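You operate a simulated robot arm through the tools that you are given. There is no shell and no other tool. Be economical: measure what you need, move in short steps, check, and stop when the job is done.

You are at the controls of a simulated robot arm. One attempt, no reset.

JOB
Put the yellow block from the cream top away in the deep drawer.
Fine: close the drawer and latch it again.

Only the result counts: the job must be done as asked and must still hold three seconds after the hand-in. Knocking over, shifting, dropping, spilling or breaking anything else fails it.

ROBOT AND FRAMES
A 6-joint arm with a two-finger parallel gripper, fixed in place. Base frame: the origin is at the foot of the arm, x ahead of it, y to its left, z up. Lengths are in m, angles in degrees, forces in N, time in s.
With the tool pointing down near the work surface it reaches from about 0.1 to 0.74 m from the base axis. Its first joint turns from -166.0 to 166.0 degrees. Payload 3.91 kg.
Tool frame: the origin (TCP) lies between the finger pads and is the grasp point; the fingertips stand 0.03 m ahead of it; z points along the fingers, y is the line along which they close. Largest opening 0.11 m; finger width 0.02, thickness 0.01; the body of the gripper, 0.048 by 0.112 m, starts 0.055 m behind the TCP.
Orientation is told as [roll, pitch, yaw] about the base's x, y, z axes, in that order, counted from this pose: with the fingers straight down and closing along the base's y, the tool's x points along the base's -x, its y along +y and its z along -z.

CONTROLS
- The arm moves only by the tool jog_arm. Its argument "plan" is a list of rows, each a list of 7 numbers: the shift along the tool's x, y, z in units of 150 mm (1.0 is 150 mm), then the turn, a rotation vector about the tool's x, y, z in units of 90 degrees (1.0 is 90 degrees), then the opening, from 0 (shut) to 1 (fully open). In form: [[dx, dy, dz, wx, wy, wz, grip], ...]. A call has 1 to 12 rows; each row is the pose to reach, as a shift and turn from the pose commanded when the call began, along the tool's axes at that moment. A call with a number of a shift or a turn outside -1 to 1 is refused whole. Each row takes 0.2 s and may step no farther than 0.05 m and 8.6 degrees from the row before; otherwise, or with a gripper value out of range, the whole call is refused. Where a pose cannot be reached the arm comes as near as it can. A force on the tool above 90 N (or 10 N above the force at the start of the call, whichever is more), or a blocked arm, ends the call early, and 0.2 s more pass. The fingers move at their own pace (about 0.045 m/s each) and stop on an object; they squeeze with about 33 N. The grip force told is the motor's: it shows also when the fingers shut on nothing. Time passes only in rows, and 0.2 s behind the last, so rows that repeat a pose let the fingers close. It gives the time, the measured TCP pose, the force on the tool (base axes), the opening and the grip force at its end, in the units of the frame above (readings bear some noise).
- Cameras (640 x 400 px; columns grow to the right, rows downward): "scene" is fixed at [0.0491, 0.5025, 1.3326]; the picture's right is [0.62, 0.78, 0.00], its down [0.11, -0.08, -0.99] and it looks along [-0.78, 0.62, -0.13] (base axes); focal length 214 px, centre (320, 200). "wrist" rides on the gripper at [0.077, 0.007, -0.114] in the tool frame; the picture's right is [-0.09, 1.00, 0.00], its down [-0.80, -0.07, -0.59] and it looks along [-0.59, -0.05, 0.80] (tool axes); focal length 270 px, centre (320, 200). There is no depth. A picture from a camera that has moved, and an enlarged one, comes with that camera's place and axes in the base frame and with its lens.
- camera(camera): a new picture of that camera. No time passes.
- move_column(by): slides the trunk up (or, below 0, down) by that many m; the arm rides with it, the base frame stays. It gives what a move gives, with no picture.
- inspect(camera, box): a new picture of the part [left, top, right, bottom] of that camera's present view, enlarged. No time passes.
- sign_off(): hands the job in; it is judged then, once.

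Go step by step. Nothing tells you positions but the pictures and the camera data: compare them with the known pose of the tool, close in by small moves and look again before you grip or let go. The budget is 120 turns and 76 pictures, counting those below and the enlarged ones. Unless the task says otherwise, let go and move clear before handing in, and close with one line.

The tools are called after "Call:" by a JSON object that holds its "fn" and its "kwargs". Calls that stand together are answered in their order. jog_arm: Moves the arm, as the interface text tells. Its arguments: {"type":"object","properties":{"plan":{"type":"array","items":{"type":"array","items":{"type":"number"}}}},"required":["plan"]} The other tools are called the same way: move_column (by) slides the trunk up or down; camera (camera) takes a picture; inspect (camera, box) takes an enlarged picture of a part of a camera's view; sign_off () hands the job in.

At the start:

```text
time_s: 0.0
eef_pos: [0.2088, 0.3756, 1.4038]
orientation: [-0.1, 0.0, 0.0]
wrist_force: [0.7, 0.3, -0.2]
finger_gap: 0.11
grip_force: 0.1
trunk travel left (down, up): [-0.575, 0.035]
```

scene: 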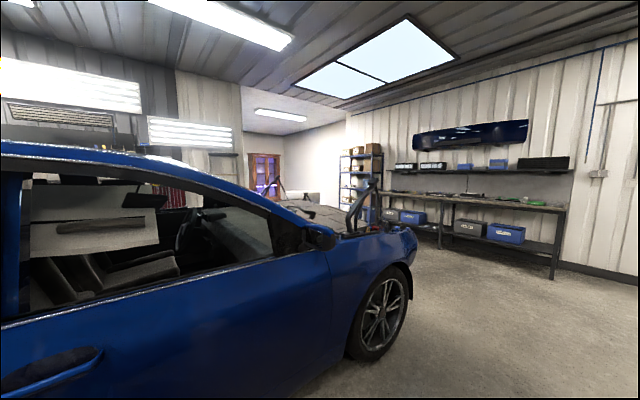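
wrist: 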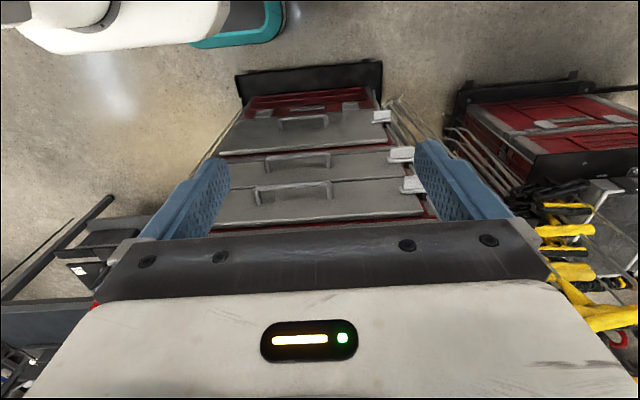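

I see a drawer cabinet below the gripper, but not yet the block or the cream top. I'll take an enlarged look first.

Call:
{"fn": "inspect", "kwargs": {"camera": "wrist", "box": [180, 40, 460, 240]}}

Call:
{"fn": "inspect", "kwargs": {"camera": "wrist", "box": [430, 60, 640, 340]}}

Call:
{"fn": "inspect", "kwargs": {"camera": "wrist", "box": [0, 160, 200, 400]}}

```text
2.00 times, centred on (320, 140) of wrist
camera zoom: at [0.1334, 0.3811, 1.5188], right [0.09, 1.0, 0.0], down [0.8, -0.07, 0.59], along [0.59, -0.05, -0.8], focal length 541 px, centre (320, 320)
```

zoom: 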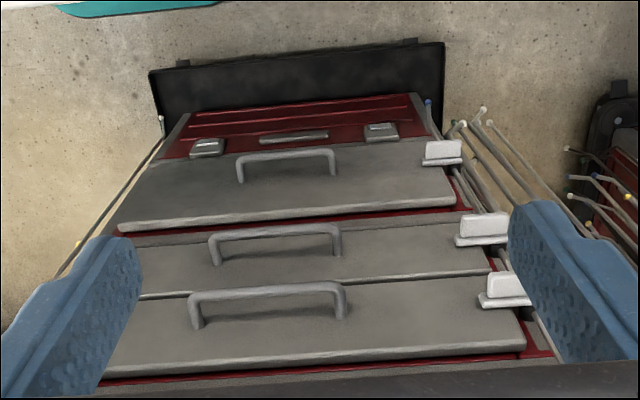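

```text
1.43 times, centred on (535, 200) of wrist
camera zoom: at [0.1334, 0.3811, 1.5188], right [0.09, 1.0, 0.0], down [0.8, -0.07, 0.59], along [0.59, -0.05, -0.8], focal length 386 px, centre (13, 200)
```

zoom: 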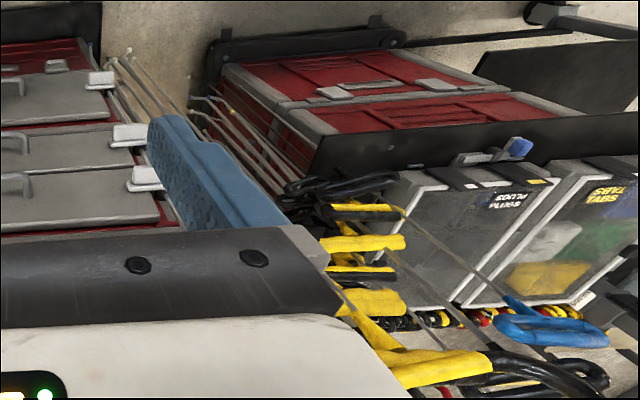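

```text
1.67 times, centred on (100, 280) of wrist
camera zoom: at [0.1334, 0.3811, 1.5188], right [0.09, 1.0, 0.0], down [0.8, -0.07, 0.59], along [0.59, -0.05, -0.8], focal length 450 px, centre (687, 67)
```

zoom: 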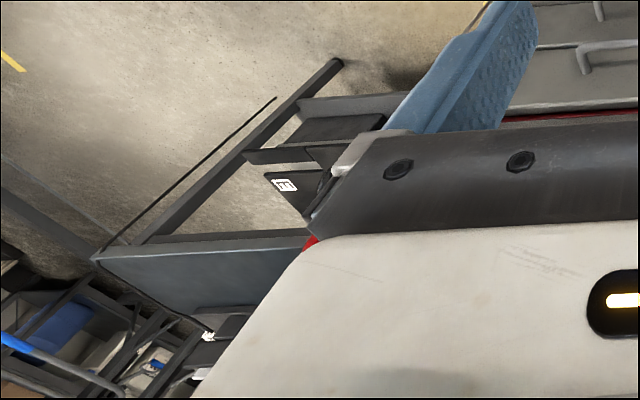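

The cabinet has three drawers facing the arm, each with a handle and a white latch. I'll move up and back a little and tilt the camera to see the top and surroundings.

Call:
{"fn": "jog_arm", "kwargs": {"plan": [[0.2, 0, -0.2, 0, 0, 0, 1], [0.4, 0, -0.4, 0, -0.09, 0, 1], [0.6, 0, -0.6, 0, -0.18, 0, 1], [0.6, 0, -0.7, 0, -0.27, 0, 1]]}}

Call:
{"fn": "camera", "kwargs": {"camera": "wrist"}}

Call:
{"fn": "camera", "kwargs": {"camera": "scene"}}

```text
time_s: 1.0
eef_pos: [0.1687, 0.3658, 1.5099]
orientation: [-0.2, -24.4, -7.2]
wrist_force: [0.6, 0.7, -0.9]
finger_gap: 0.11
grip_force: 0.1
trunk travel left (down, up): [-0.575, 0.035]
```

```text
70 pictures are left
camera wrist: at [0.0529, 0.3872, 1.5826], right [0.21, 0.98, 0.04], down [0.47, -0.13, 0.87], along [0.86, -0.16, -0.49], focal length 270 px, centre (320, 200)
```

wrist: 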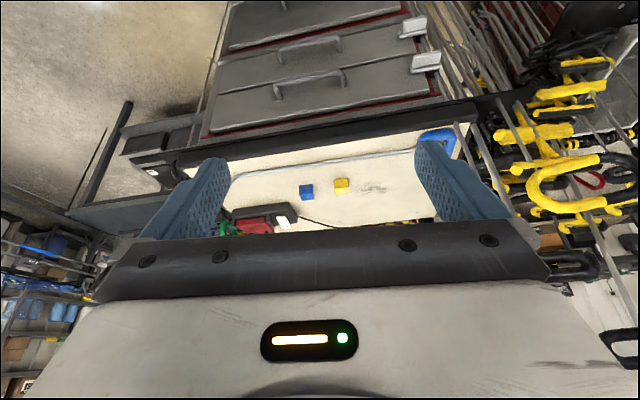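

```text
69 pictures are left
```

scene: 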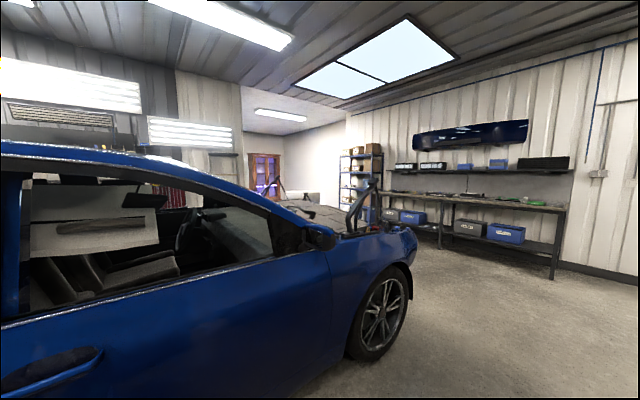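

The cream top carries a yellow block (about x 0.61, y 0.34) and a blue one (about 0.61, 0.25); the drawers are below its front edge near x 0.45. I'll lower the trunk to look at the drawer fronts head-on.

Call:
{"fn": "move_column", "kwargs": {"by": -0.3}}

Call:
{"fn": "camera", "kwargs": {"camera": "wrist"}}

```text
time_s: 4.0
eef_pos: [0.1301, 0.3744, 1.2076]
orientation: [-0.3, -24.3, -1.5]
wrist_force: [0.0, 0.2, -0.3]
finger_gap: 0.11
grip_force: 0.1
trunk travel left (down, up): [-0.275, 0.335]
```

```text
68 pictures are left
camera wrist: at [0.0143, 0.3846, 1.2812], right [0.11, 0.99, 0.03], down [0.48, -0.08, 0.87], along [0.87, -0.08, -0.49], focal length 270 px, centre (320, 200)
```

wrist: 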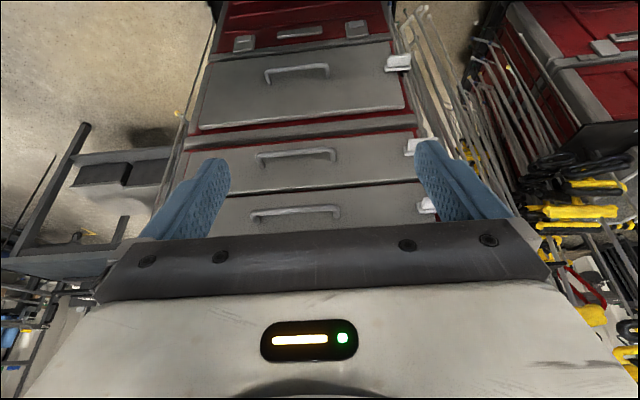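

The bottom drawer has the tallest front, so it's likely the deep one. I'll lower further for a level view of it.

Call:
{"fn": "move_column", "kwargs": {"by": -0.25}}

Call:
{"fn": "camera", "kwargs": {"camera": "wrist"}}

Call:
{"fn": "camera", "kwargs": {"camera": "scene"}}

```text
time_s: 6.6
eef_pos: [0.1259, 0.3764, 0.9563]
orientation: [-0.5, -24.3, -0.7]
wrist_force: [0.1, 0.2, 0.1]
finger_gap: 0.11
grip_force: 0.0
trunk travel left (down, up): [-0.025, 0.585]
```

```text
67 pictures are left
camera wrist: at [0.0106, 0.3853, 1.0297], right [0.1, 0.99, 0.03], down [0.48, -0.07, 0.87], along [0.87, -0.07, -0.49], focal length 270 px, centre (320, 200)
```

wrist: 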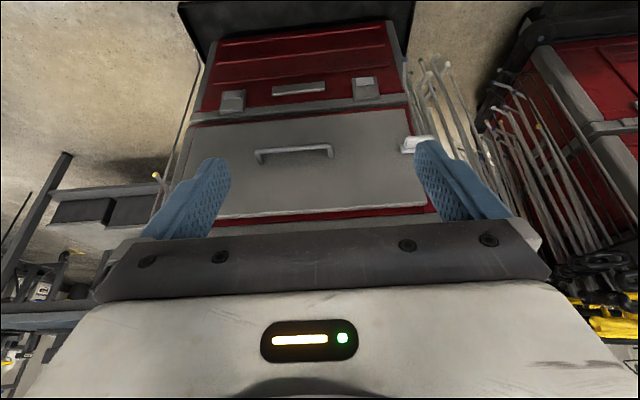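

```text
66 pictures are left
```

scene: 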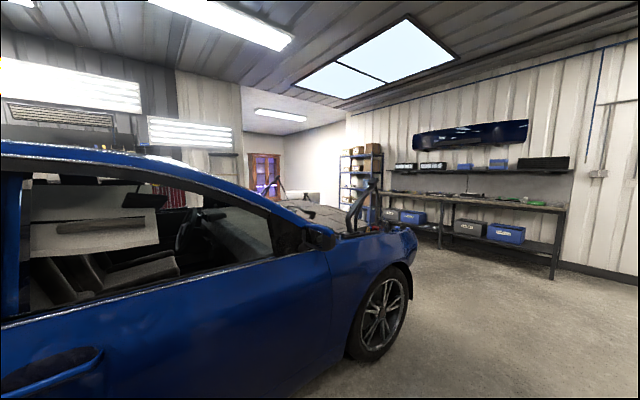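

The handle triangulates to about (0.43, 0.30, 0.68). I need a close look at the latch.

Call:
{"fn": "inspect", "kwargs": {"camera": "wrist", "box": [360, 100, 480, 175]}}

Call:
{"fn": "inspect", "kwargs": {"camera": "wrist", "box": [160, 60, 480, 240]}}

```text
5.33 times, centred on (420, 138) of wrist
camera zoom: at [0.0106, 0.3853, 1.0297], right [0.1, 0.99, 0.03], down [0.48, -0.07, 0.87], along [0.87, -0.07, -0.49], focal length 1442 px, centre (-213, 533)
```

zoom: 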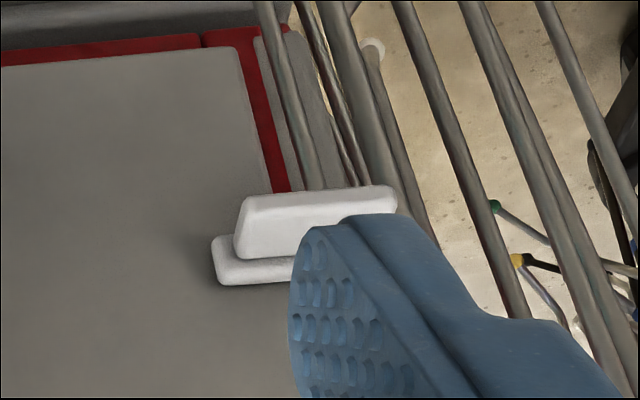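

```text
2.00 times, centred on (320, 150) of wrist
camera zoom: at [0.0106, 0.3853, 1.0297], right [0.1, 0.99, 0.03], down [0.48, -0.07, 0.87], along [0.87, -0.07, -0.49], focal length 541 px, centre (320, 300)
```

zoom: 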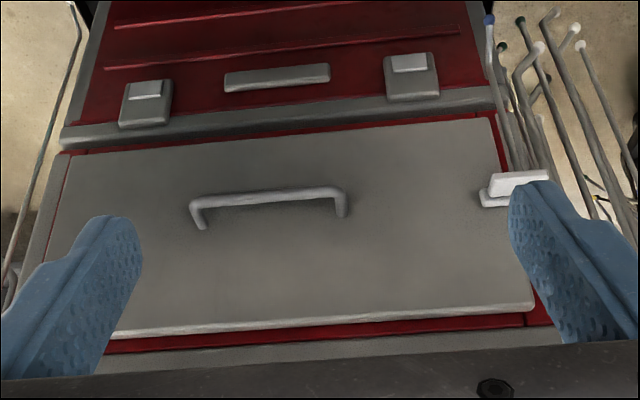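

The latch is a white plate with a raised bar spanning the drawer edge and frame near (0.41, 0.53, 0.70). I'll move the camera nearer, in line with it.

Call:
{"fn": "jog_arm", "kwargs": {"plan": [[0, 0.21, 0.18, 0, -0.05, 0, 1], [0, 0.43, 0.37, 0, -0.1, 0, 1], [0, 0.65, 0.55, 0, -0.15, 0, 1], [-0.03, 0.867, 0.74, 0, -0.2, 0, 1], [-0.03, 0.867, 0.74, 0, -0.2, 0, 1]]}}

Call:
{"fn": "camera", "kwargs": {"camera": "wrist"}}

```text
time_s: 7.8
eef_pos: [0.1688, 0.5073, 0.861]
orientation: [0.0, -42.4, 0.1]
wrist_force: [0.2, 0.8, -1.2]
finger_gap: 0.11
grip_force: 0.1
trunk travel left (down, up): [-0.025, 0.585]
```

```text
63 pictures are left
camera wrist: at [0.0356, 0.5121, 0.8934], right [0.06, 1.0, 0.06], down [0.19, -0.07, 0.98], along [0.98, -0.05, -0.2], focal length 270 px, centre (320, 200)
```

wrist: 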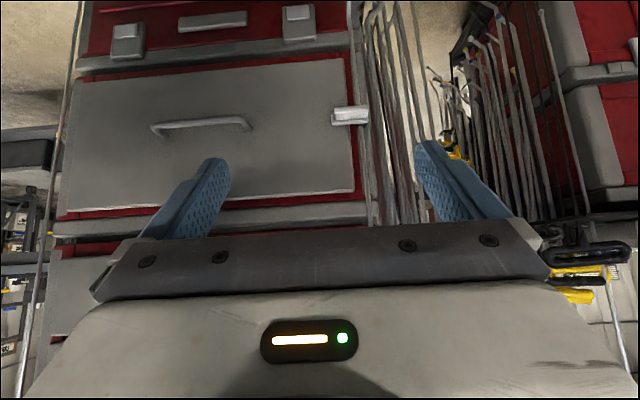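

Call:
{"fn": "inspect", "kwargs": {"camera": "wrist", "box": [300, 80, 400, 143]}}

```text
6.35 times, centred on (350, 112) of wrist
camera zoom: at [0.0356, 0.5121, 0.8934], right [0.06, 1.0, 0.06], down [0.19, -0.07, 0.98], along [0.98, -0.05, -0.2], focal length 1716 px, centre (130, 762)
```

zoom: 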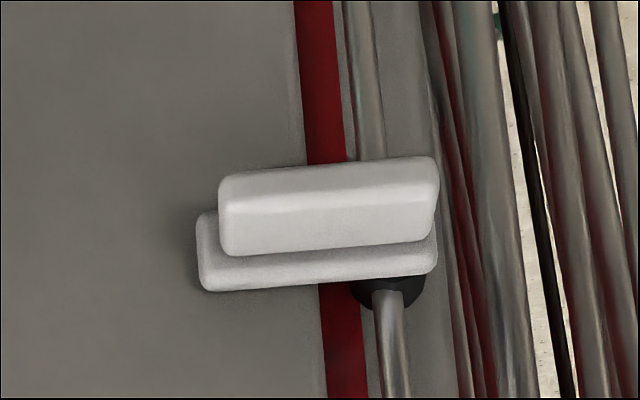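

The latch's raised bar is about 5 cm long, centred near (0.446, 0.552, 0.667); handle centre near (0.432, 0.303, 0.675). I'll bring the tool level and then roll it so the fingers close vertically.

Call:
{"fn": "jog_arm", "kwargs": {"plan": [[0.06, 0.03, 0.16, 0, -0.09, 0, 1], [0.12, 0.06, 0.33, 0, -0.18, 0, 1], [0.19, 0.1, 0.5, 0, -0.27, 0, 1], [0.25, 0.13, 0.66, 0, -0.36, 0, 1], [0.31, 0.16, 0.83, 0, -0.45, 0, 1], [0.38, 0.2, 1.0, 0, -0.53, 0, 1], [0.38, 0.2, 1.0, 0, -0.53, 0, 1]]}}

```text
time_s: 9.4
eef_pos: [0.2259, 0.5369, 0.7116]
orientation: [162.5, -89.9, -162.4]
wrist_force: [1.1, 0.1, 0.0]
finger_gap: 0.1099
grip_force: 0.1
trunk travel left (down, up): [-0.025, 0.585]
```

Tool is level. Now roll it -90° about its own axis.

Call:
{"fn": "jog_arm", "kwargs": {"plan": [[0, 0, 0, 0, 0, -0.09, 1], [0, 0, 0, 0, 0, -0.18, 1], [0, 0, 0, 0, 0, -0.27, 1], [0, 0, 0, 0, 0, -0.36, 1], [0, 0, 0, 0, 0, -0.45, 1], [0, 0, 0, 0, 0, -0.54, 1], [0, 0, 0, 0, 0, -0.63, 1], [0, 0, 0, 0, 0, -0.72, 1], [0, 0, 0, 0, 0, -0.81, 1], [0, 0, 0, 0, 0, -0.9, 1], [0, 0, 0, 0, 0, -0.99, 1], [0, 0, 0, 0, 0, -1, 1]]}}

Call:
{"fn": "camera", "kwargs": {"camera": "wrist"}}

```text
time_s: 12.0
eef_pos: [0.2279, 0.5361, 0.711]
orientation: [-90.0, 0.0, 90.0]
wrist_force: [0.3, 0.2, -0.6]
finger_gap: 0.1099
grip_force: 0.1
trunk travel left (down, up): [-0.025, 0.585]
```

```text
61 pictures are left
camera wrist: at [0.1156, 0.4583, 0.7053], right [0.0, 0.09, -1.0], down [-0.59, 0.8, 0.07], along [0.8, 0.59, 0.05], focal length 270 px, centre (320, 200)
```

wrist: 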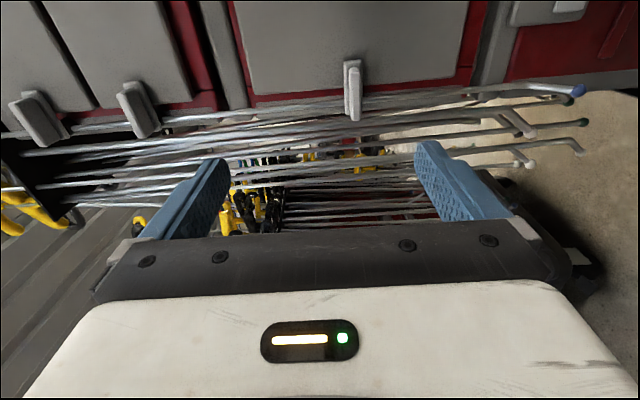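

Call:
{"fn": "inspect", "kwargs": {"camera": "wrist", "box": [300, 40, 400, 140]}}

```text
4.00 times, centred on (350, 90) of wrist
camera zoom: at [0.1156, 0.4583, 0.7053], right [0.0, 0.09, -1.0], down [-0.59, 0.8, 0.07], along [0.8, 0.59, 0.05], focal length 1081 px, centre (200, 640)
```

zoom: 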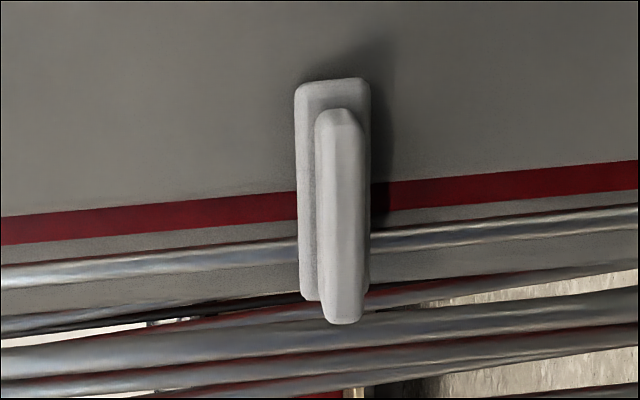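

The latch rib lies horizontally, roughly y 0.522–0.582, z ≈ 0.669, straddling the drawer edge. I'll bring the half-open fingers around it, stopping short for a look.

Call:
{"fn": "jog_arm", "kwargs": {"plan": [[-0.03, 0.07, 0.2, 0, 0, 0, 0.6], [-0.05, 0.14, 0.4, 0, 0, 0, 0.6], [-0.08, 0.21, 0.6, 0, 0, 0, 0.6], [-0.107, 0.28, 0.8, 0, 0, 0, 0.6], [-0.107, 0.28, 0.93, 0, 0, 0, 0.6], [-0.107, 0.28, 0.93, 0, 0, 0, 0.6]]}}

Call:
{"fn": "camera", "kwargs": {"camera": "wrist"}}

```text
time_s: 13.4
eef_pos: [0.3683, 0.5526, 0.6694]
orientation: [-89.9, 0.0, 90.0]
wrist_force: [-0.2, 0.2, 0.1]
finger_gap: 0.0659
grip_force: 0.1
trunk travel left (down, up): [-0.025, 0.585]
```

```text
59 pictures are left
camera wrist: at [0.2553, 0.4745, 0.662], right [0.0, 0.09, -1.0], down [-0.59, 0.8, 0.07], along [0.8, 0.59, 0.05], focal length 270 px, centre (320, 200)
```

wrist: 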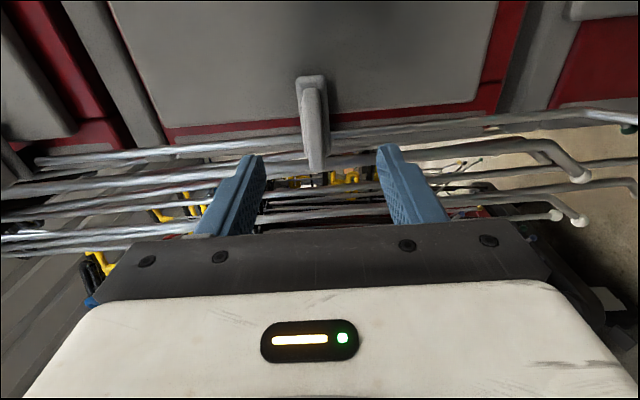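

The fingers are lined up with the rib. I'll advance about 4.5 cm in small steps, watching force.

Call:
{"fn": "jog_arm", "kwargs": {"plan": [[0.02, -0.02, 0.1, 0, 0, 0, 0.6], [0.02, -0.02, 0.2, 0, 0, 0, 0.6], [0.02, -0.02, 0.28, 0, 0, 0, 0.6], [0.02, -0.02, 0.28, 0, 0, 0, 0.6]]}}

Call:
{"fn": "camera", "kwargs": {"camera": "wrist"}}

```text
time_s: 14.4
eef_pos: [0.4096, 0.5482, 0.6724]
orientation: [-89.9, 0.0, 89.9]
wrist_force: [0.1, -1.1, 0.4]
finger_gap: 0.066
grip_force: 0.0
trunk travel left (down, up): [-0.025, 0.585]
```

```text
58 pictures are left
camera wrist: at [0.2973, 0.4708, 0.6653], right [0.0, 0.09, -1.0], down [-0.59, 0.8, 0.07], along [0.8, 0.59, 0.05], focal length 270 px, centre (320, 200)
```

wrist: 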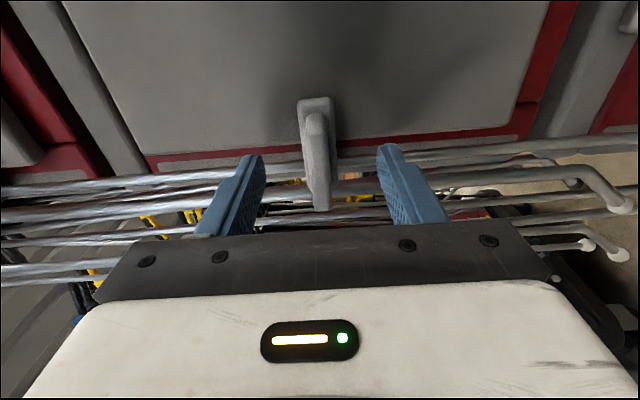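

The rib now seems to sit between the fingertips. I'll close gently on it.

Call:
{"fn": "jog_arm", "kwargs": {"plan": [[0, 0, 0, 0, 0, 0, 0.4], [0, 0, 0, 0, 0, 0, 0.2], [0, 0, 0, 0, 0, 0, 0], [0, 0, 0, 0, 0, 0, 0], [0, 0, 0, 0, 0, 0, 0]]}}

Call:
{"fn": "camera", "kwargs": {"camera": "wrist"}}

```text
time_s: 15.6
eef_pos: [0.4102, 0.5485, 0.6725]
orientation: [-90.0, 0.1, 90.0]
wrist_force: [0.8, 1.5, 2.5]
finger_gap: 0.0117
grip_force: 44.6
trunk travel left (down, up): [-0.025, 0.585]
```

```text
57 pictures are left
camera wrist: at [0.2971, 0.4708, 0.6656], right [0.0, 0.09, -1.0], down [-0.59, 0.8, 0.07], along [0.8, 0.59, 0.05], focal length 270 px, centre (320, 200)
```

wrist: 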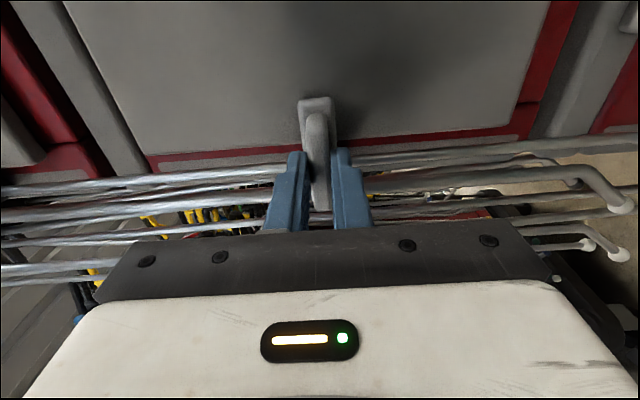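

The rib is gripped (gap 11.7 mm). I'll test a small twist first, watching the forces.

Call:
{"fn": "jog_arm", "kwargs": {"plan": [[0, 0, 0, 0, 0, 0.05, 0], [0, 0, 0, 0, 0, 0.1, 0], [0, 0, 0, 0, 0, 0.1, 0]]}}

Call:
{"fn": "camera", "kwargs": {"camera": "wrist"}}

```text
time_s: 16.4
eef_pos: [0.4101, 0.5482, 0.6716]
orientation: [-89.9, -8.9, 90.0]
wrist_force: [1.9, 0.9, 1.9]
finger_gap: 0.0144
grip_force: 45.0
trunk travel left (down, up): [-0.025, 0.585]
```

```text
56 pictures are left
camera wrist: at [0.297, 0.4726, 0.6534], right [0.0, 0.24, -0.97], down [-0.59, 0.78, 0.2], along [0.8, 0.58, 0.14], focal length 270 px, centre (320, 200)
```

wrist: 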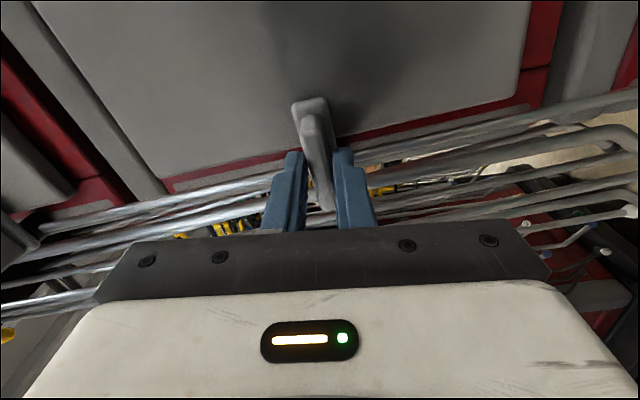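

The fingers were wedged open and the rib stayed level, so it doesn't turn that way. I'll undo that and try sliding it toward +y, by 1 cm.

Call:
{"fn": "jog_arm", "kwargs": {"plan": [[0, 0, 0, 0, 0, -0.05, 0], [0, 0, 0, 0, 0, -0.1, 0], [-0.035, 0, 0, 0, 0, -0.1, 0], [-0.07, 0, 0, 0, 0, -0.1, 0], [-0.07, 0, 0, 0, 0, -0.1, 0]]}}

Call:
{"fn": "camera", "kwargs": {"camera": "wrist"}}

```text
time_s: 17.6
eef_pos: [0.4113, 0.5556, 0.6718]
orientation: [-89.8, 0.0, 89.7]
wrist_force: [-2.3, -40.9, -12.5]
finger_gap: 0.0121
grip_force: 45.3
trunk travel left (down, up): [-0.025, 0.585]
```

```text
55 pictures are left
camera wrist: at [0.2979, 0.4791, 0.6663], right [0.0, 0.09, -1.0], down [-0.59, 0.8, 0.07], along [0.81, 0.59, 0.05], focal length 270 px, centre (320, 200)
```

wrist: 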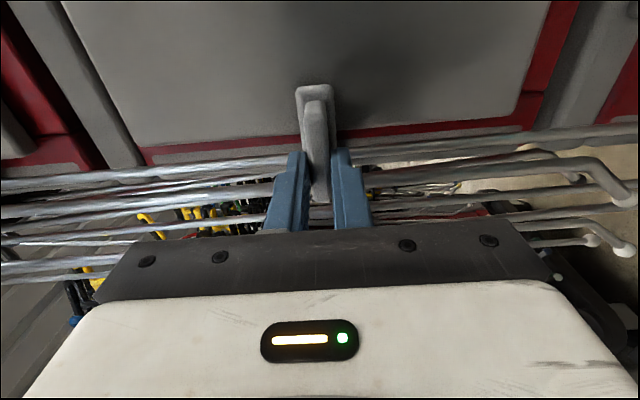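

It resists toward +y with 41 N (a stop). I'll go back and try the -y direction.

Call:
{"fn": "jog_arm", "kwargs": {"plan": [[0.035, 0, 0, 0, 0, 0, 0], [0.07, 0, 0, 0, 0, 0, 0], [0.105, 0, 0, 0, 0, 0, 0], [0.14, 0, 0, 0, 0, 0, 0], [0.14, 0, 0, 0, 0, 0, 0]]}}

Call:
{"fn": "camera", "kwargs": {"camera": "wrist"}}

```text
time_s: 18.8
eef_pos: [0.4079, 0.5419, 0.6705]
orientation: [-89.9, 0.1, 90.3]
wrist_force: [-8.2, 40.5, -8.3]
finger_gap: 0.0118
grip_force: 44.4
trunk travel left (down, up): [-0.025, 0.585]
```

```text
54 pictures are left
camera wrist: at [0.2957, 0.4638, 0.6663], right [0.0, 0.09, -1.0], down [-0.6, 0.8, 0.07], along [0.8, 0.6, 0.05], focal length 270 px, centre (320, 200)
```

wrist: 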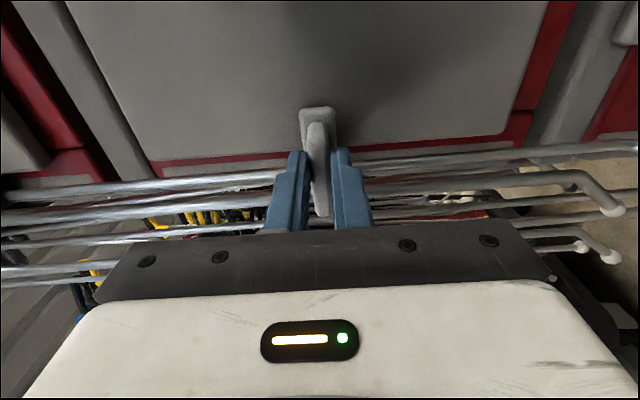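

Also blocked toward -y. I'll recentre and try lifting it by 1 cm.

Call:
{"fn": "jog_arm", "kwargs": {"plan": [[-0.035, 0, 0, 0, 0, 0, 0], [-0.06, 0, 0, 0, 0, 0, 0], [-0.06, -0.03, 0, 0, 0, 0, 0], [-0.06, -0.06, 0, 0, 0, 0, 0], [-0.06, -0.06, 0, 0, 0, 0, 0]]}}

Call:
{"fn": "camera", "kwargs": {"camera": "wrist"}}

```text
time_s: 20.0
eef_pos: [0.4112, 0.5456, 0.6748]
orientation: [-89.3, 0.7, 89.6]
wrist_force: [-16.5, -31.6, -49.4]
finger_gap: 0.0127
grip_force: 45.1
trunk travel left (down, up): [-0.025, 0.585]
```

```text
53 pictures are left
camera wrist: at [0.2977, 0.4679, 0.6703], right [-0.01, 0.08, -1.0], down [-0.59, 0.81, 0.07], along [0.81, 0.59, 0.04], focal length 270 px, centre (320, 200)
```

wrist: 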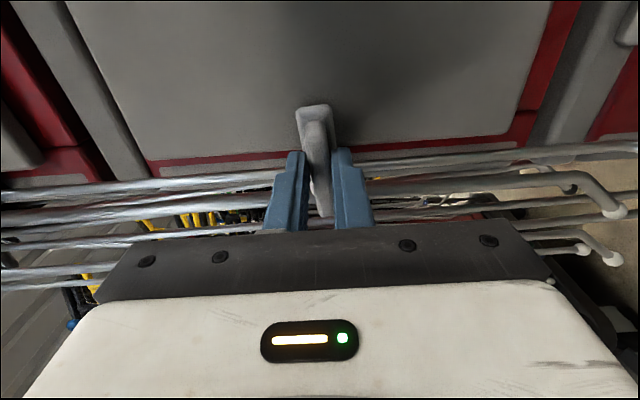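

Up is blocked as well. I'll relax and try downward, then the other twist.

Call:
{"fn": "jog_arm", "kwargs": {"plan": [[0, 0.03, 0, 0, 0, 0, 0], [0, 0.06, 0, 0, 0, 0, 0], [0, 0.09, 0, 0, 0, 0, 0], [0, 0.12, 0, 0, 0, 0, 0], [0, 0.12, 0, 0, 0, 0, 0]]}}

Call:
{"fn": "camera", "kwargs": {"camera": "wrist"}}

```text
time_s: 21.2
eef_pos: [0.4111, 0.5452, 0.6707]
orientation: [-90.3, -0.6, 89.8]
wrist_force: [11.2, -24.3, 23.5]
finger_gap: 0.0117
grip_force: 45.3
trunk travel left (down, up): [-0.025, 0.585]
```

```text
52 pictures are left
camera wrist: at [0.298, 0.4682, 0.6637], right [0.01, 0.1, -1.0], down [-0.59, 0.8, 0.07], along [0.81, 0.59, 0.06], focal length 270 px, centre (320, 200)
```

wrist: 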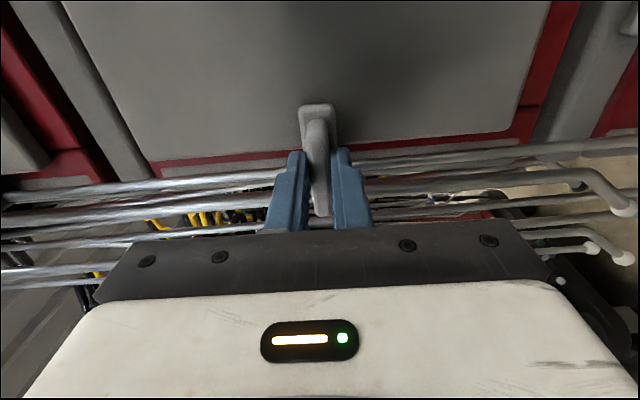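

Blocked down as well, so now the opposite twist.

Call:
{"fn": "jog_arm", "kwargs": {"plan": [[0.02, -0.03, 0, 0, 0, -0.05, 0], [0.02, -0.03, 0, 0, 0, -0.1, 0], [0.02, -0.03, 0, 0, 0, -0.15, 0], [0.02, -0.03, 0, 0, 0, -0.15, 0]]}}

Call:
{"fn": "camera", "kwargs": {"camera": "wrist"}}

```text
time_s: 22.2
eef_pos: [0.4114, 0.5448, 0.675]
orientation: [-90.2, 13.1, 90.1]
wrist_force: [32.3, 14.9, 40.0]
finger_gap: 0.0138
grip_force: 44.9
trunk travel left (down, up): [-0.025, 0.585]
```

```text
51 pictures are left
camera wrist: at [0.2976, 0.4674, 0.6854], right [0.01, -0.14, -0.99], down [-0.6, 0.79, -0.12], along [0.8, 0.59, -0.08], focal length 270 px, centre (320, 200)
```

wrist: 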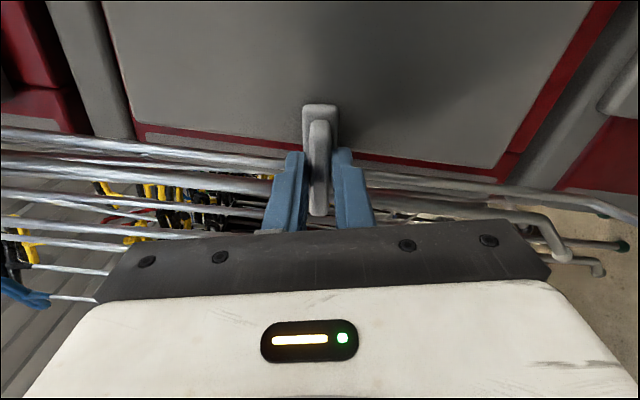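

In this direction the latch turns with the gripper: its drawer end rises, pivoting near the frame end. I'll follow the arc to about 30° and check.

Call:
{"fn": "jog_arm", "kwargs": {"plan": [[0, -0.04, 0, 0, 0, -0.06, 0], [0, -0.07, 0, 0, 0, -0.12, 0], [0, -0.1, 0, 0, 0, -0.18, 0], [0, -0.1, 0, 0, 0, -0.18, 0]]}}

Call:
{"fn": "camera", "kwargs": {"camera": "wrist"}}

```text
time_s: 23.2
eef_pos: [0.4096, 0.5478, 0.6833]
orientation: [-89.9, 29.8, 90.1]
wrist_force: [22.2, 13.2, 19.7]
finger_gap: 0.0117
grip_force: 45.1
trunk travel left (down, up): [-0.025, 0.585]
```

```text
50 pictures are left
camera wrist: at [0.2972, 0.4771, 0.7164], right [0.0, -0.42, -0.91], down [-0.6, 0.73, -0.34], along [0.8, 0.54, -0.25], focal length 270 px, centre (320, 200)
```

wrist: 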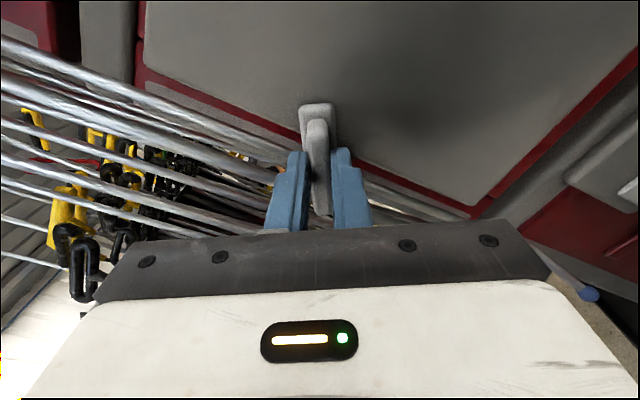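

The latch follows cleanly at 30°. Continuing to about 60°.

Call:
{"fn": "jog_arm", "kwargs": {"plan": [[0, -0.03, 0, 0, 0, -0.083, 0], [-0.003, -0.057, 0, 0, 0, -0.167, 0], [-0.012, -0.082, 0, 0, 0, -0.25, 0], [-0.025, -0.1, 0, 0, 0, -0.333, 0], [-0.025, -0.1, 0, 0, 0, -0.333, 0]]}}

Call:
{"fn": "camera", "kwargs": {"camera": "wrist"}}

```text
time_s: 24.4
eef_pos: [0.4103, 0.557, 0.6941]
orientation: [-89.6, 59.9, 90.2]
wrist_force: [2.4, -19.5, -8.6]
finger_gap: 0.0113
grip_force: 45.1
trunk travel left (down, up): [-0.025, 0.585]
```

```text
49 pictures are left
camera wrist: at [0.2971, 0.5124, 0.7567], right [0.0, -0.82, -0.58], down [-0.59, 0.46, -0.66], along [0.8, 0.34, -0.49], focal length 270 px, centre (320, 200)
```

wrist: 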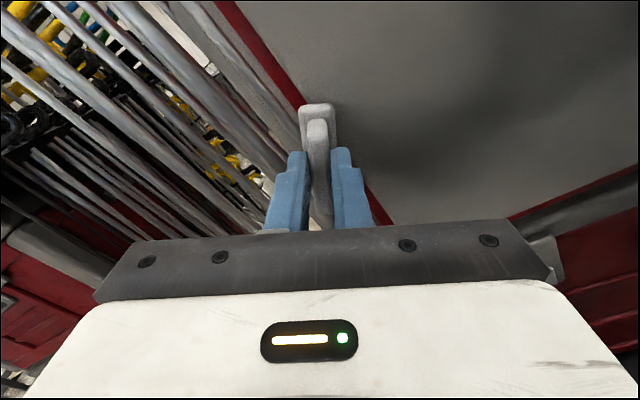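

Continuing to about 88°.

Call:
{"fn": "jog_arm", "kwargs": {"plan": [[0, -0.022, 0, 0, 0, -0.08, 0], [-0.003, -0.042, 0, 0, 0, -0.16, 0], [-0.01, -0.06, 0, 0, 0, -0.24, 0], [-0.02, -0.074, 0, 0, 0, -0.31, 0], [-0.02, -0.074, 0, 0, 0, -0.31, 0]]}}

Call:
{"fn": "camera", "kwargs": {"camera": "wrist"}}

```text
time_s: 25.6
eef_pos: [0.4108, 0.5691, 0.6951]
orientation: [-83.0, 87.6, 96.8]
wrist_force: [-7.1, -36.8, -21.4]
finger_gap: 0.0115
grip_force: 45.1
trunk travel left (down, up): [-0.025, 0.585]
```

```text
48 pictures are left
camera wrist: at [0.2974, 0.5583, 0.7736], right [0.0, -0.99, -0.13], down [-0.6, 0.1, -0.79], along [0.8, 0.07, -0.59], focal length 270 px, centre (320, 200)
```

wrist: 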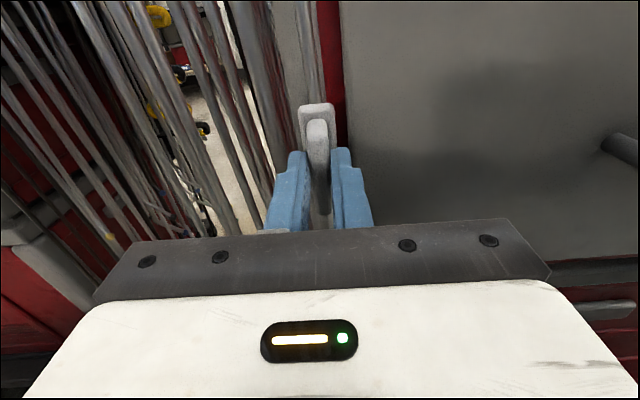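

The latch is upright and clear of the drawer. I'll open a little and back straight out.

Call:
{"fn": "jog_arm", "kwargs": {"plan": [[0, 0, 0, 0, 0, 0, 0.3], [0, 0, 0, 0, 0, 0, 0.3], [0, 0, -0.2, 0, 0, 0, 0.3], [0, 0, -0.5, 0, 0, 0, 0.3], [0, 0, -0.7, 0, 0, 0, 0.3], [0, 0, -0.7, 0, 0, 0, 0.3]]}}

Call:
{"fn": "camera", "kwargs": {"camera": "wrist"}}

```text
time_s: 27.0
eef_pos: [0.3043, 0.5689, 0.6986]
orientation: [-90.1, 87.5, 89.9]
wrist_force: [-0.8, 0.3, 0.2]
finger_gap: 0.0332
grip_force: 0.1
trunk travel left (down, up): [-0.025, 0.585]
```

```text
47 pictures are left
camera wrist: at [0.1906, 0.5587, 0.7761], right [0.0, -0.99, -0.13], down [-0.59, 0.1, -0.8], along [0.8, 0.08, -0.59], focal length 270 px, centre (320, 200)
```

wrist: 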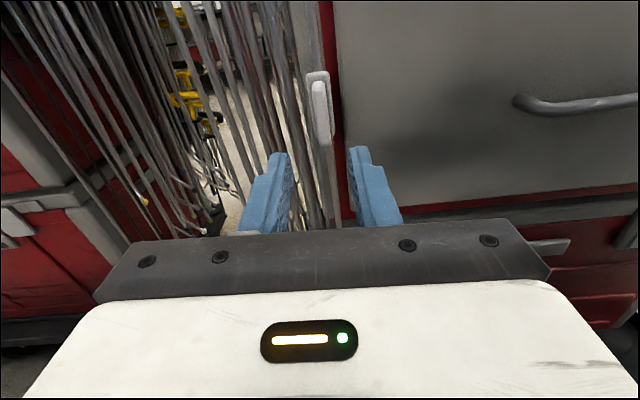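

The latch stands vertical, clear of the drawer. Next I roll back and move across to the handle.

Call:
{"fn": "jog_arm", "kwargs": {"plan": [[0, 0.09, 0, 0, 0, 0.09, 0.3], [0, 0.18, 0, 0, 0, 0.18, 0.3], [0, 0.27, 0, 0, 0, 0.27, 0.3], [0, 0.36, 0, 0, 0, 0.36, 0.3], [0, 0.45, 0, 0, 0, 0.45, 0.3], [0, 0.54, 0, 0, 0, 0.54, 0.4], [0, 0.63, 0, 0, 0, 0.63, 0.5], [0, 0.72, 0, 0, 0, 0.72, 0.5], [0, 0.81, 0, 0, 0, 0.81, 0.5], [0, 0.9, 0, 0, 0, 0.9, 0.5], [0, 0.98, 0, 0, 0, 0.972, 0.5], [0, 0.98, 0, 0, 0, 0.972, 0.5]]}}

Call:
{"fn": "camera", "kwargs": {"camera": "wrist"}}

```text
time_s: 29.6
eef_pos: [0.3052, 0.4218, 0.6909]
orientation: [-90.0, 0.0, 90.0]
wrist_force: [-0.2, -0.6, -0.1]
finger_gap: 0.0548
grip_force: 0.1
trunk travel left (down, up): [-0.025, 0.585]
```

```text
46 pictures are left
camera wrist: at [0.1923, 0.3445, 0.6856], right [0.0, 0.09, -1.0], down [-0.59, 0.8, 0.07], along [0.8, 0.59, 0.05], focal length 270 px, centre (320, 200)
```

wrist: 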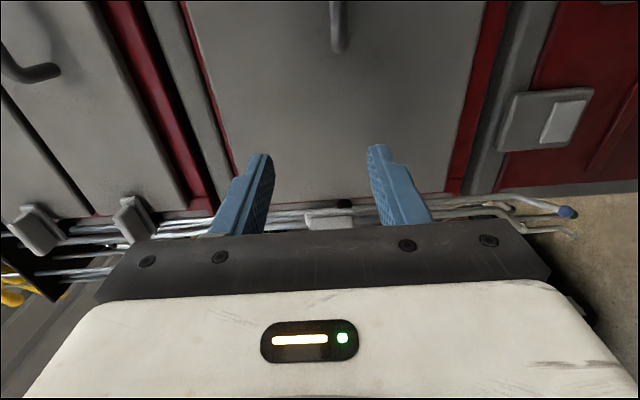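

The handle's near end matches y ≈ 0.38, z ≈ 0.673. Move to its middle, staying back, and look.

Call:
{"fn": "jog_arm", "kwargs": {"plan": [[0.2, 0.03, 0, 0, 0, 0, 0.5], [0.4, 0.06, 0, 0, 0, 0, 0.5], [0.6, 0.09, 0.1, 0, 0, 0, 0.5], [0.79, 0.117, 0.3, 0, 0, 0, 0.5], [0.79, 0.117, 0.4, 0, 0, 0, 0.5], [0.79, 0.117, 0.4, 0, 0, 0, 0.5]]}}

Call:
{"fn": "camera", "kwargs": {"camera": "wrist"}}

```text
time_s: 31.0
eef_pos: [0.365, 0.3041, 0.673]
orientation: [-90.0, 0.1, 90.0]
wrist_force: [0.1, -0.1, -0.2]
finger_gap: 0.055
grip_force: 0.1
trunk travel left (down, up): [-0.025, 0.585]
```

```text
45 pictures are left
camera wrist: at [0.2525, 0.2267, 0.6678], right [0.0, 0.09, -1.0], down [-0.59, 0.8, 0.07], along [0.8, 0.59, 0.05], focal length 270 px, centre (320, 200)
```

wrist: 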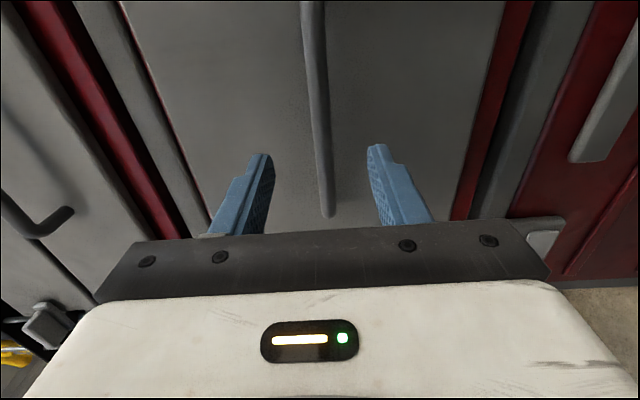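

The handle is centred between the fingers. Advance 5 cm and grip.

Call:
{"fn": "jog_arm", "kwargs": {"plan": [[0, 0, 0.12, 0, 0, 0, 0.5], [0, 0, 0.24, 0, 0, 0, 0.5], [0, 0, 0.34, 0, 0, 0, 0.5], [0, 0, 0.34, 0, 0, 0, 0.3], [0, 0, 0.34, 0, 0, 0, 0], [0, 0, 0.34, 0, 0, 0, 0], [0, 0, 0.34, 0, 0, 0, 0]]}}

Call:
{"fn": "camera", "kwargs": {"camera": "wrist"}}

```text
time_s: 32.6
eef_pos: [0.4152, 0.3043, 0.673]
orientation: [-89.8, 0.2, 90.0]
wrist_force: [-2.4, -1.4, -12.5]
finger_gap: 0.0127
grip_force: 45.1
trunk travel left (down, up): [-0.025, 0.585]
```

```text
44 pictures are left
camera wrist: at [0.3027, 0.2265, 0.6663], right [0.0, 0.08, -1.0], down [-0.59, 0.8, 0.07], along [0.8, 0.59, 0.05], focal length 270 px, centre (320, 200)
```

wrist: 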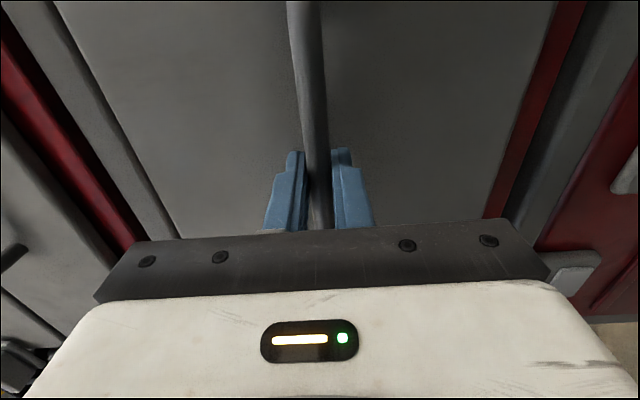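

Gripped the handle. Pull 4 cm straight back and check.

Call:
{"fn": "jog_arm", "kwargs": {"plan": [[0, 0.005, -0.05, 0, 0, 0, 0], [0, 0.005, -0.12, 0, 0, 0, 0], [0, 0.005, -0.19, 0, 0, 0, 0], [0, 0.005, -0.27, 0, 0, 0, 0], [0, 0.005, -0.27, 0, 0, 0, 0]]}}

Call:
{"fn": "camera", "kwargs": {"camera": "wrist"}}

```text
time_s: 33.8
eef_pos: [0.3759, 0.3049, 0.6731]
orientation: [-89.9, 0.1, 90.0]
wrist_force: [1.6, -2.4, -17.3]
finger_gap: 0.0129
grip_force: 44.7
trunk travel left (down, up): [-0.025, 0.585]
```

```text
43 pictures are left
camera wrist: at [0.2637, 0.2266, 0.6662], right [0.0, 0.09, -1.0], down [-0.59, 0.8, 0.07], along [0.8, 0.59, 0.05], focal length 270 px, centre (320, 200)
```

wrist: 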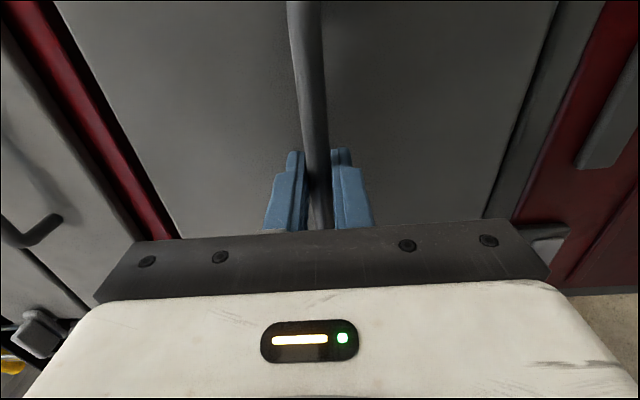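

The drawer is moving freely. Pull another 15 cm.

Call:
{"fn": "jog_arm", "kwargs": {"plan": [[0, 0.008, -0.12, 0, 0, 0, 0], [0, 0.008, -0.25, 0, 0, 0, 0], [0, 0.008, -0.4, 0, 0, 0, 0], [0, 0.008, -0.55, 0, 0, 0, 0], [0, 0.008, -0.7, 0, 0, 0, 0], [0, 0.008, -0.85, 0, 0, 0, 0], [0, 0.008, -1.0, 0, 0, 0, 0], [0, 0.008, -1.0, 0, 0, 0, 0]]}}

Call:
{"fn": "camera", "kwargs": {"camera": "wrist"}}

```text
time_s: 35.6
eef_pos: [0.2262, 0.3046, 0.6724]
orientation: [-90.0, 0.2, 90.1]
wrist_force: [-2.6, 6.4, -8.7]
finger_gap: 0.0128
grip_force: 45.0
trunk travel left (down, up): [-0.025, 0.585]
```

```text
42 pictures are left
camera wrist: at [0.1126, 0.2263, 0.666], right [0.0, 0.08, -1.0], down [-0.59, 0.8, 0.07], along [0.8, 0.59, 0.05], focal length 270 px, centre (320, 200)
```

wrist: 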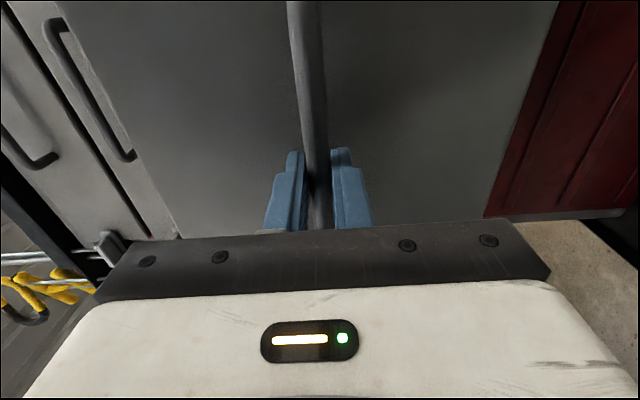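

Opened 19 cm. A bit more for room, then release and back off.

Call:
{"fn": "jog_arm", "kwargs": {"plan": [[0, 0, -0.1, 0, 0, 0, 0], [0, 0, -0.2, 0, 0, 0, 0], [0, 0, -0.3, 0, 0, 0, 0], [0, 0, -0.3, 0, 0, 0, 0], [0, 0, -0.3, 0, 0, 0, 0.3], [0, 0, -0.3, 0, 0, 0, 0.5], [0, 0, -0.3, 0, 0, 0, 0.5]]}}

Call:
{"fn": "camera", "kwargs": {"camera": "wrist"}}

```text
time_s: 37.2
eef_pos: [0.1801, 0.3047, 0.674]
orientation: [-90.0, -0.2, 90.0]
wrist_force: [-0.2, 0.1, 0.2]
finger_gap: 0.0549
grip_force: 0.1
trunk travel left (down, up): [-0.025, 0.585]
```

```text
41 pictures are left
camera wrist: at [0.0672, 0.2272, 0.6676], right [0.0, 0.09, -1.0], down [-0.59, 0.8, 0.07], along [0.8, 0.59, 0.05], focal length 270 px, centre (320, 200)
```

wrist: 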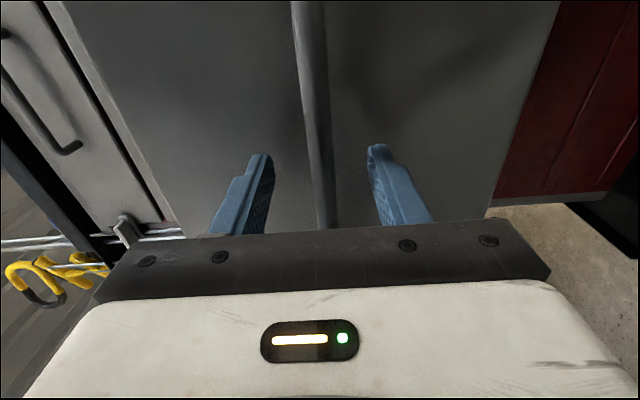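

Handle released. Back off 5 cm, then raise the trunk.

Call:
{"fn": "jog_arm", "kwargs": {"plan": [[0, 0, -0.12, 0, 0, 0, 0.5], [0, 0, -0.25, 0, 0, 0, 0.5], [0, 0, -0.35, 0, 0, 0, 0.5], [0, 0, -0.35, 0, 0, 0, 0.5]]}}

Call:
{"fn": "move_column", "kwargs": {"by": 0.2}}

Call:
{"fn": "camera", "kwargs": {"camera": "wrist"}}

```text
time_s: 38.2
eef_pos: [0.1367, 0.3005, 0.6768]
orientation: [-89.5, -1.1, 88.6]
wrist_force: [-0.4, 0.2, 1.3]
finger_gap: 0.0551
grip_force: 0.1
trunk travel left (down, up): [-0.025, 0.585]
```

```text
time_s: 40.4
eef_pos: [0.135, 0.3018, 0.8763]
orientation: [-89.6, -1.0, 88.8]
wrist_force: [-0.1, -0.5, -0.1]
finger_gap: 0.055
grip_force: 0.0
trunk travel left (down, up): [-0.225, 0.385]
```

```text
40 pictures are left
camera wrist: at [0.0203, 0.2269, 0.8708], right [-0.01, 0.1, -0.99], down [-0.58, 0.81, 0.09], along [0.82, 0.57, 0.06], focal length 270 px, centre (320, 200)
```

wrist: 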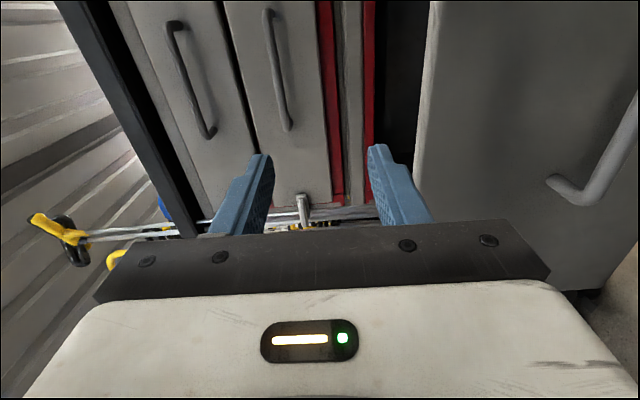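

Drawer is open and I'm clear. Raise the trunk the rest of the way and roll the tool back.

Call:
{"fn": "move_column", "kwargs": {"by": 0.36}}

Call:
{"fn": "jog_arm", "kwargs": {"plan": [[0, 0, 0, 0, 0, 0.09, 0.6], [0, 0, 0, 0, 0, 0.18, 0.6], [0, 0, 0, 0, 0, 0.27, 0.6], [0, 0, 0, 0, 0, 0.36, 0.6], [0, 0, 0, 0, 0, 0.45, 0.6], [0, 0, 0, 0, 0, 0.54, 0.6], [0, 0, 0, 0, 0, 0.63, 0.6], [0, 0, 0, 0, 0, 0.72, 0.6], [0, 0, 0, 0, 0, 0.81, 0.6], [0, 0, 0, 0, 0, 0.9, 0.6], [0, 0, 0, 0, 0, 0.99, 0.6], [0, 0, 0, 0, 0, 1, 0.6]]}}

```text
time_s: 43.9
eef_pos: [0.1357, 0.3036, 1.2361]
orientation: [-89.7, -0.5, 88.7]
wrist_force: [0.0, -0.6, 0.0]
finger_gap: 0.055
grip_force: 0.1
trunk travel left (down, up): [-0.585, 0.025]
```

```text
time_s: 46.5
eef_pos: [0.1345, 0.3029, 1.2355]
orientation: [66.2, -89.6, -67.6]
wrist_force: [0.2, -0.5, 0.5]
finger_gap: 0.0659
grip_force: 0.0
trunk travel left (down, up): [-0.585, 0.025]
```

Now pitch the tool down while rising and moving forward.

Call:
{"fn": "jog_arm", "kwargs": {"plan": [[-0.12, 0, 0.05, 0, 0.09, 0, 0.6], [-0.24, 0, 0.1, 0, 0.18, 0, 0.6], [-0.36, 0, 0.2, 0, 0.27, 0, 0.6], [-0.48, 0, 0.3, 0, 0.36, 0, 0.6], [-0.6, 0, 0.4, 0, 0.45, 0, 0.6], [-0.72, 0, 0.5, 0, 0.54, 0, 0.6], [-0.84, 0, 0.6, 0, 0.63, 0, 0.6], [-0.96, 0, 0.7, 0, 0.72, 0, 0.6], [-1, 0, 0.8, 0, 0.81, 0, 0.6], [-1, 0, 0.9, 0, 0.9, 0, 0.6], [-1, 0, 0.95, 0, 0.99, 0, 0.6], [-1, 0, 0.95, 0, 1, 0, 0.6]]}}

Call:
{"fn": "camera", "kwargs": {"camera": "wrist"}}

```text
time_s: 49.0
eef_pos: [0.2696, 0.3057, 1.3839]
orientation: [-0.1, 0.1, 0.0]
wrist_force: [-0.1, 0.0, -0.2]
finger_gap: 0.0661
grip_force: 0.1
trunk travel left (down, up): [-0.585, 0.025]
```

```text
39 pictures are left
camera wrist: at [0.1946, 0.3112, 1.4982], right [0.09, 1.0, 0.0], down [0.8, -0.07, 0.59], along [0.59, -0.05, -0.8], focal length 270 px, centre (320, 200)
```

wrist: 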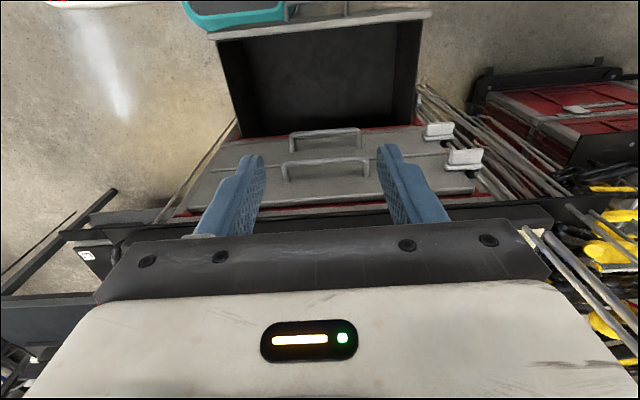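

The drawer stands open and empty. Now over to the cream top, staying high.

Call:
{"fn": "jog_arm", "kwargs": {"plan": [[-0.25, 0, 0, 0, 0, 0, 0.7], [-0.5, 0.05, 0, 0, 0, 0, 0.7], [-0.75, 0.1, 0, 0, 0, 0, 0.7], [-1.0, 0.15, 0, 0, 0, 0, 0.7], [-1.0, 0.15, 0, 0, 0, 0, 0.7]]}}

Call:
{"fn": "camera", "kwargs": {"camera": "wrist"}}

```text
time_s: 50.2
eef_pos: [0.4194, 0.3276, 1.3824]
orientation: [-0.1, 0.0, 0.0]
wrist_force: [-0.1, 0.9, -0.3]
finger_gap: 0.077
grip_force: 0.0
trunk travel left (down, up): [-0.585, 0.025]
```

```text
38 pictures are left
camera wrist: at [0.3444, 0.3339, 1.4971], right [0.09, 1.0, 0.0], down [0.8, -0.07, 0.6], along [0.59, -0.05, -0.8], focal length 270 px, centre (320, 200)
```

wrist: 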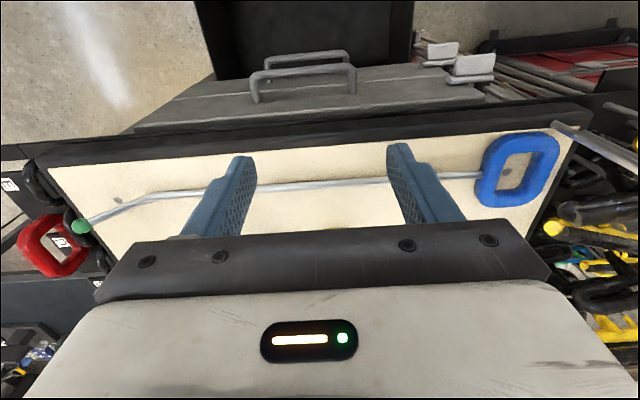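

The yellow block is just peeking over the gripper body edge. Move 10 cm further forward.

Call:
{"fn": "jog_arm", "kwargs": {"plan": [[-0.25, 0.03, 0, 0, 0, 0, 0.7], [-0.5, 0.06, 0, 0, 0, 0, 0.7], [-0.7, 0.09, 0, 0, 0, 0, 0.7], [-0.7, 0.09, 0, 0, 0, 0, 0.7]]}}

Call:
{"fn": "camera", "kwargs": {"camera": "wrist"}}

```text
time_s: 51.2
eef_pos: [0.5244, 0.3405, 1.3835]
orientation: [-0.1, -0.1, 0.0]
wrist_force: [0.3, -0.1, 0.9]
finger_gap: 0.0771
grip_force: 0.2
trunk travel left (down, up): [-0.585, 0.025]
```

```text
37 pictures are left
camera wrist: at [0.448, 0.3462, 1.4983], right [0.09, 1.0, 0.0], down [0.8, -0.07, 0.59], along [0.59, -0.05, -0.8], focal length 270 px, centre (320, 200)
```

wrist: 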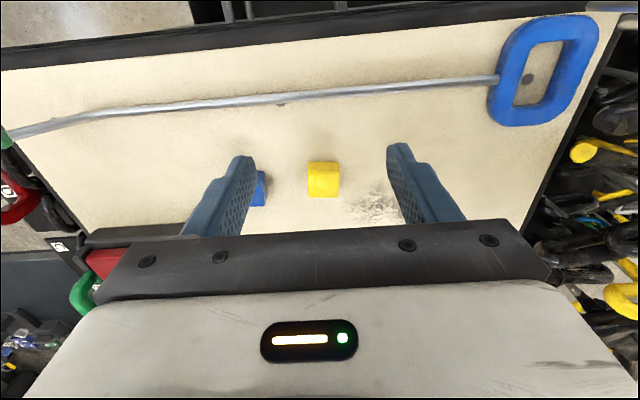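

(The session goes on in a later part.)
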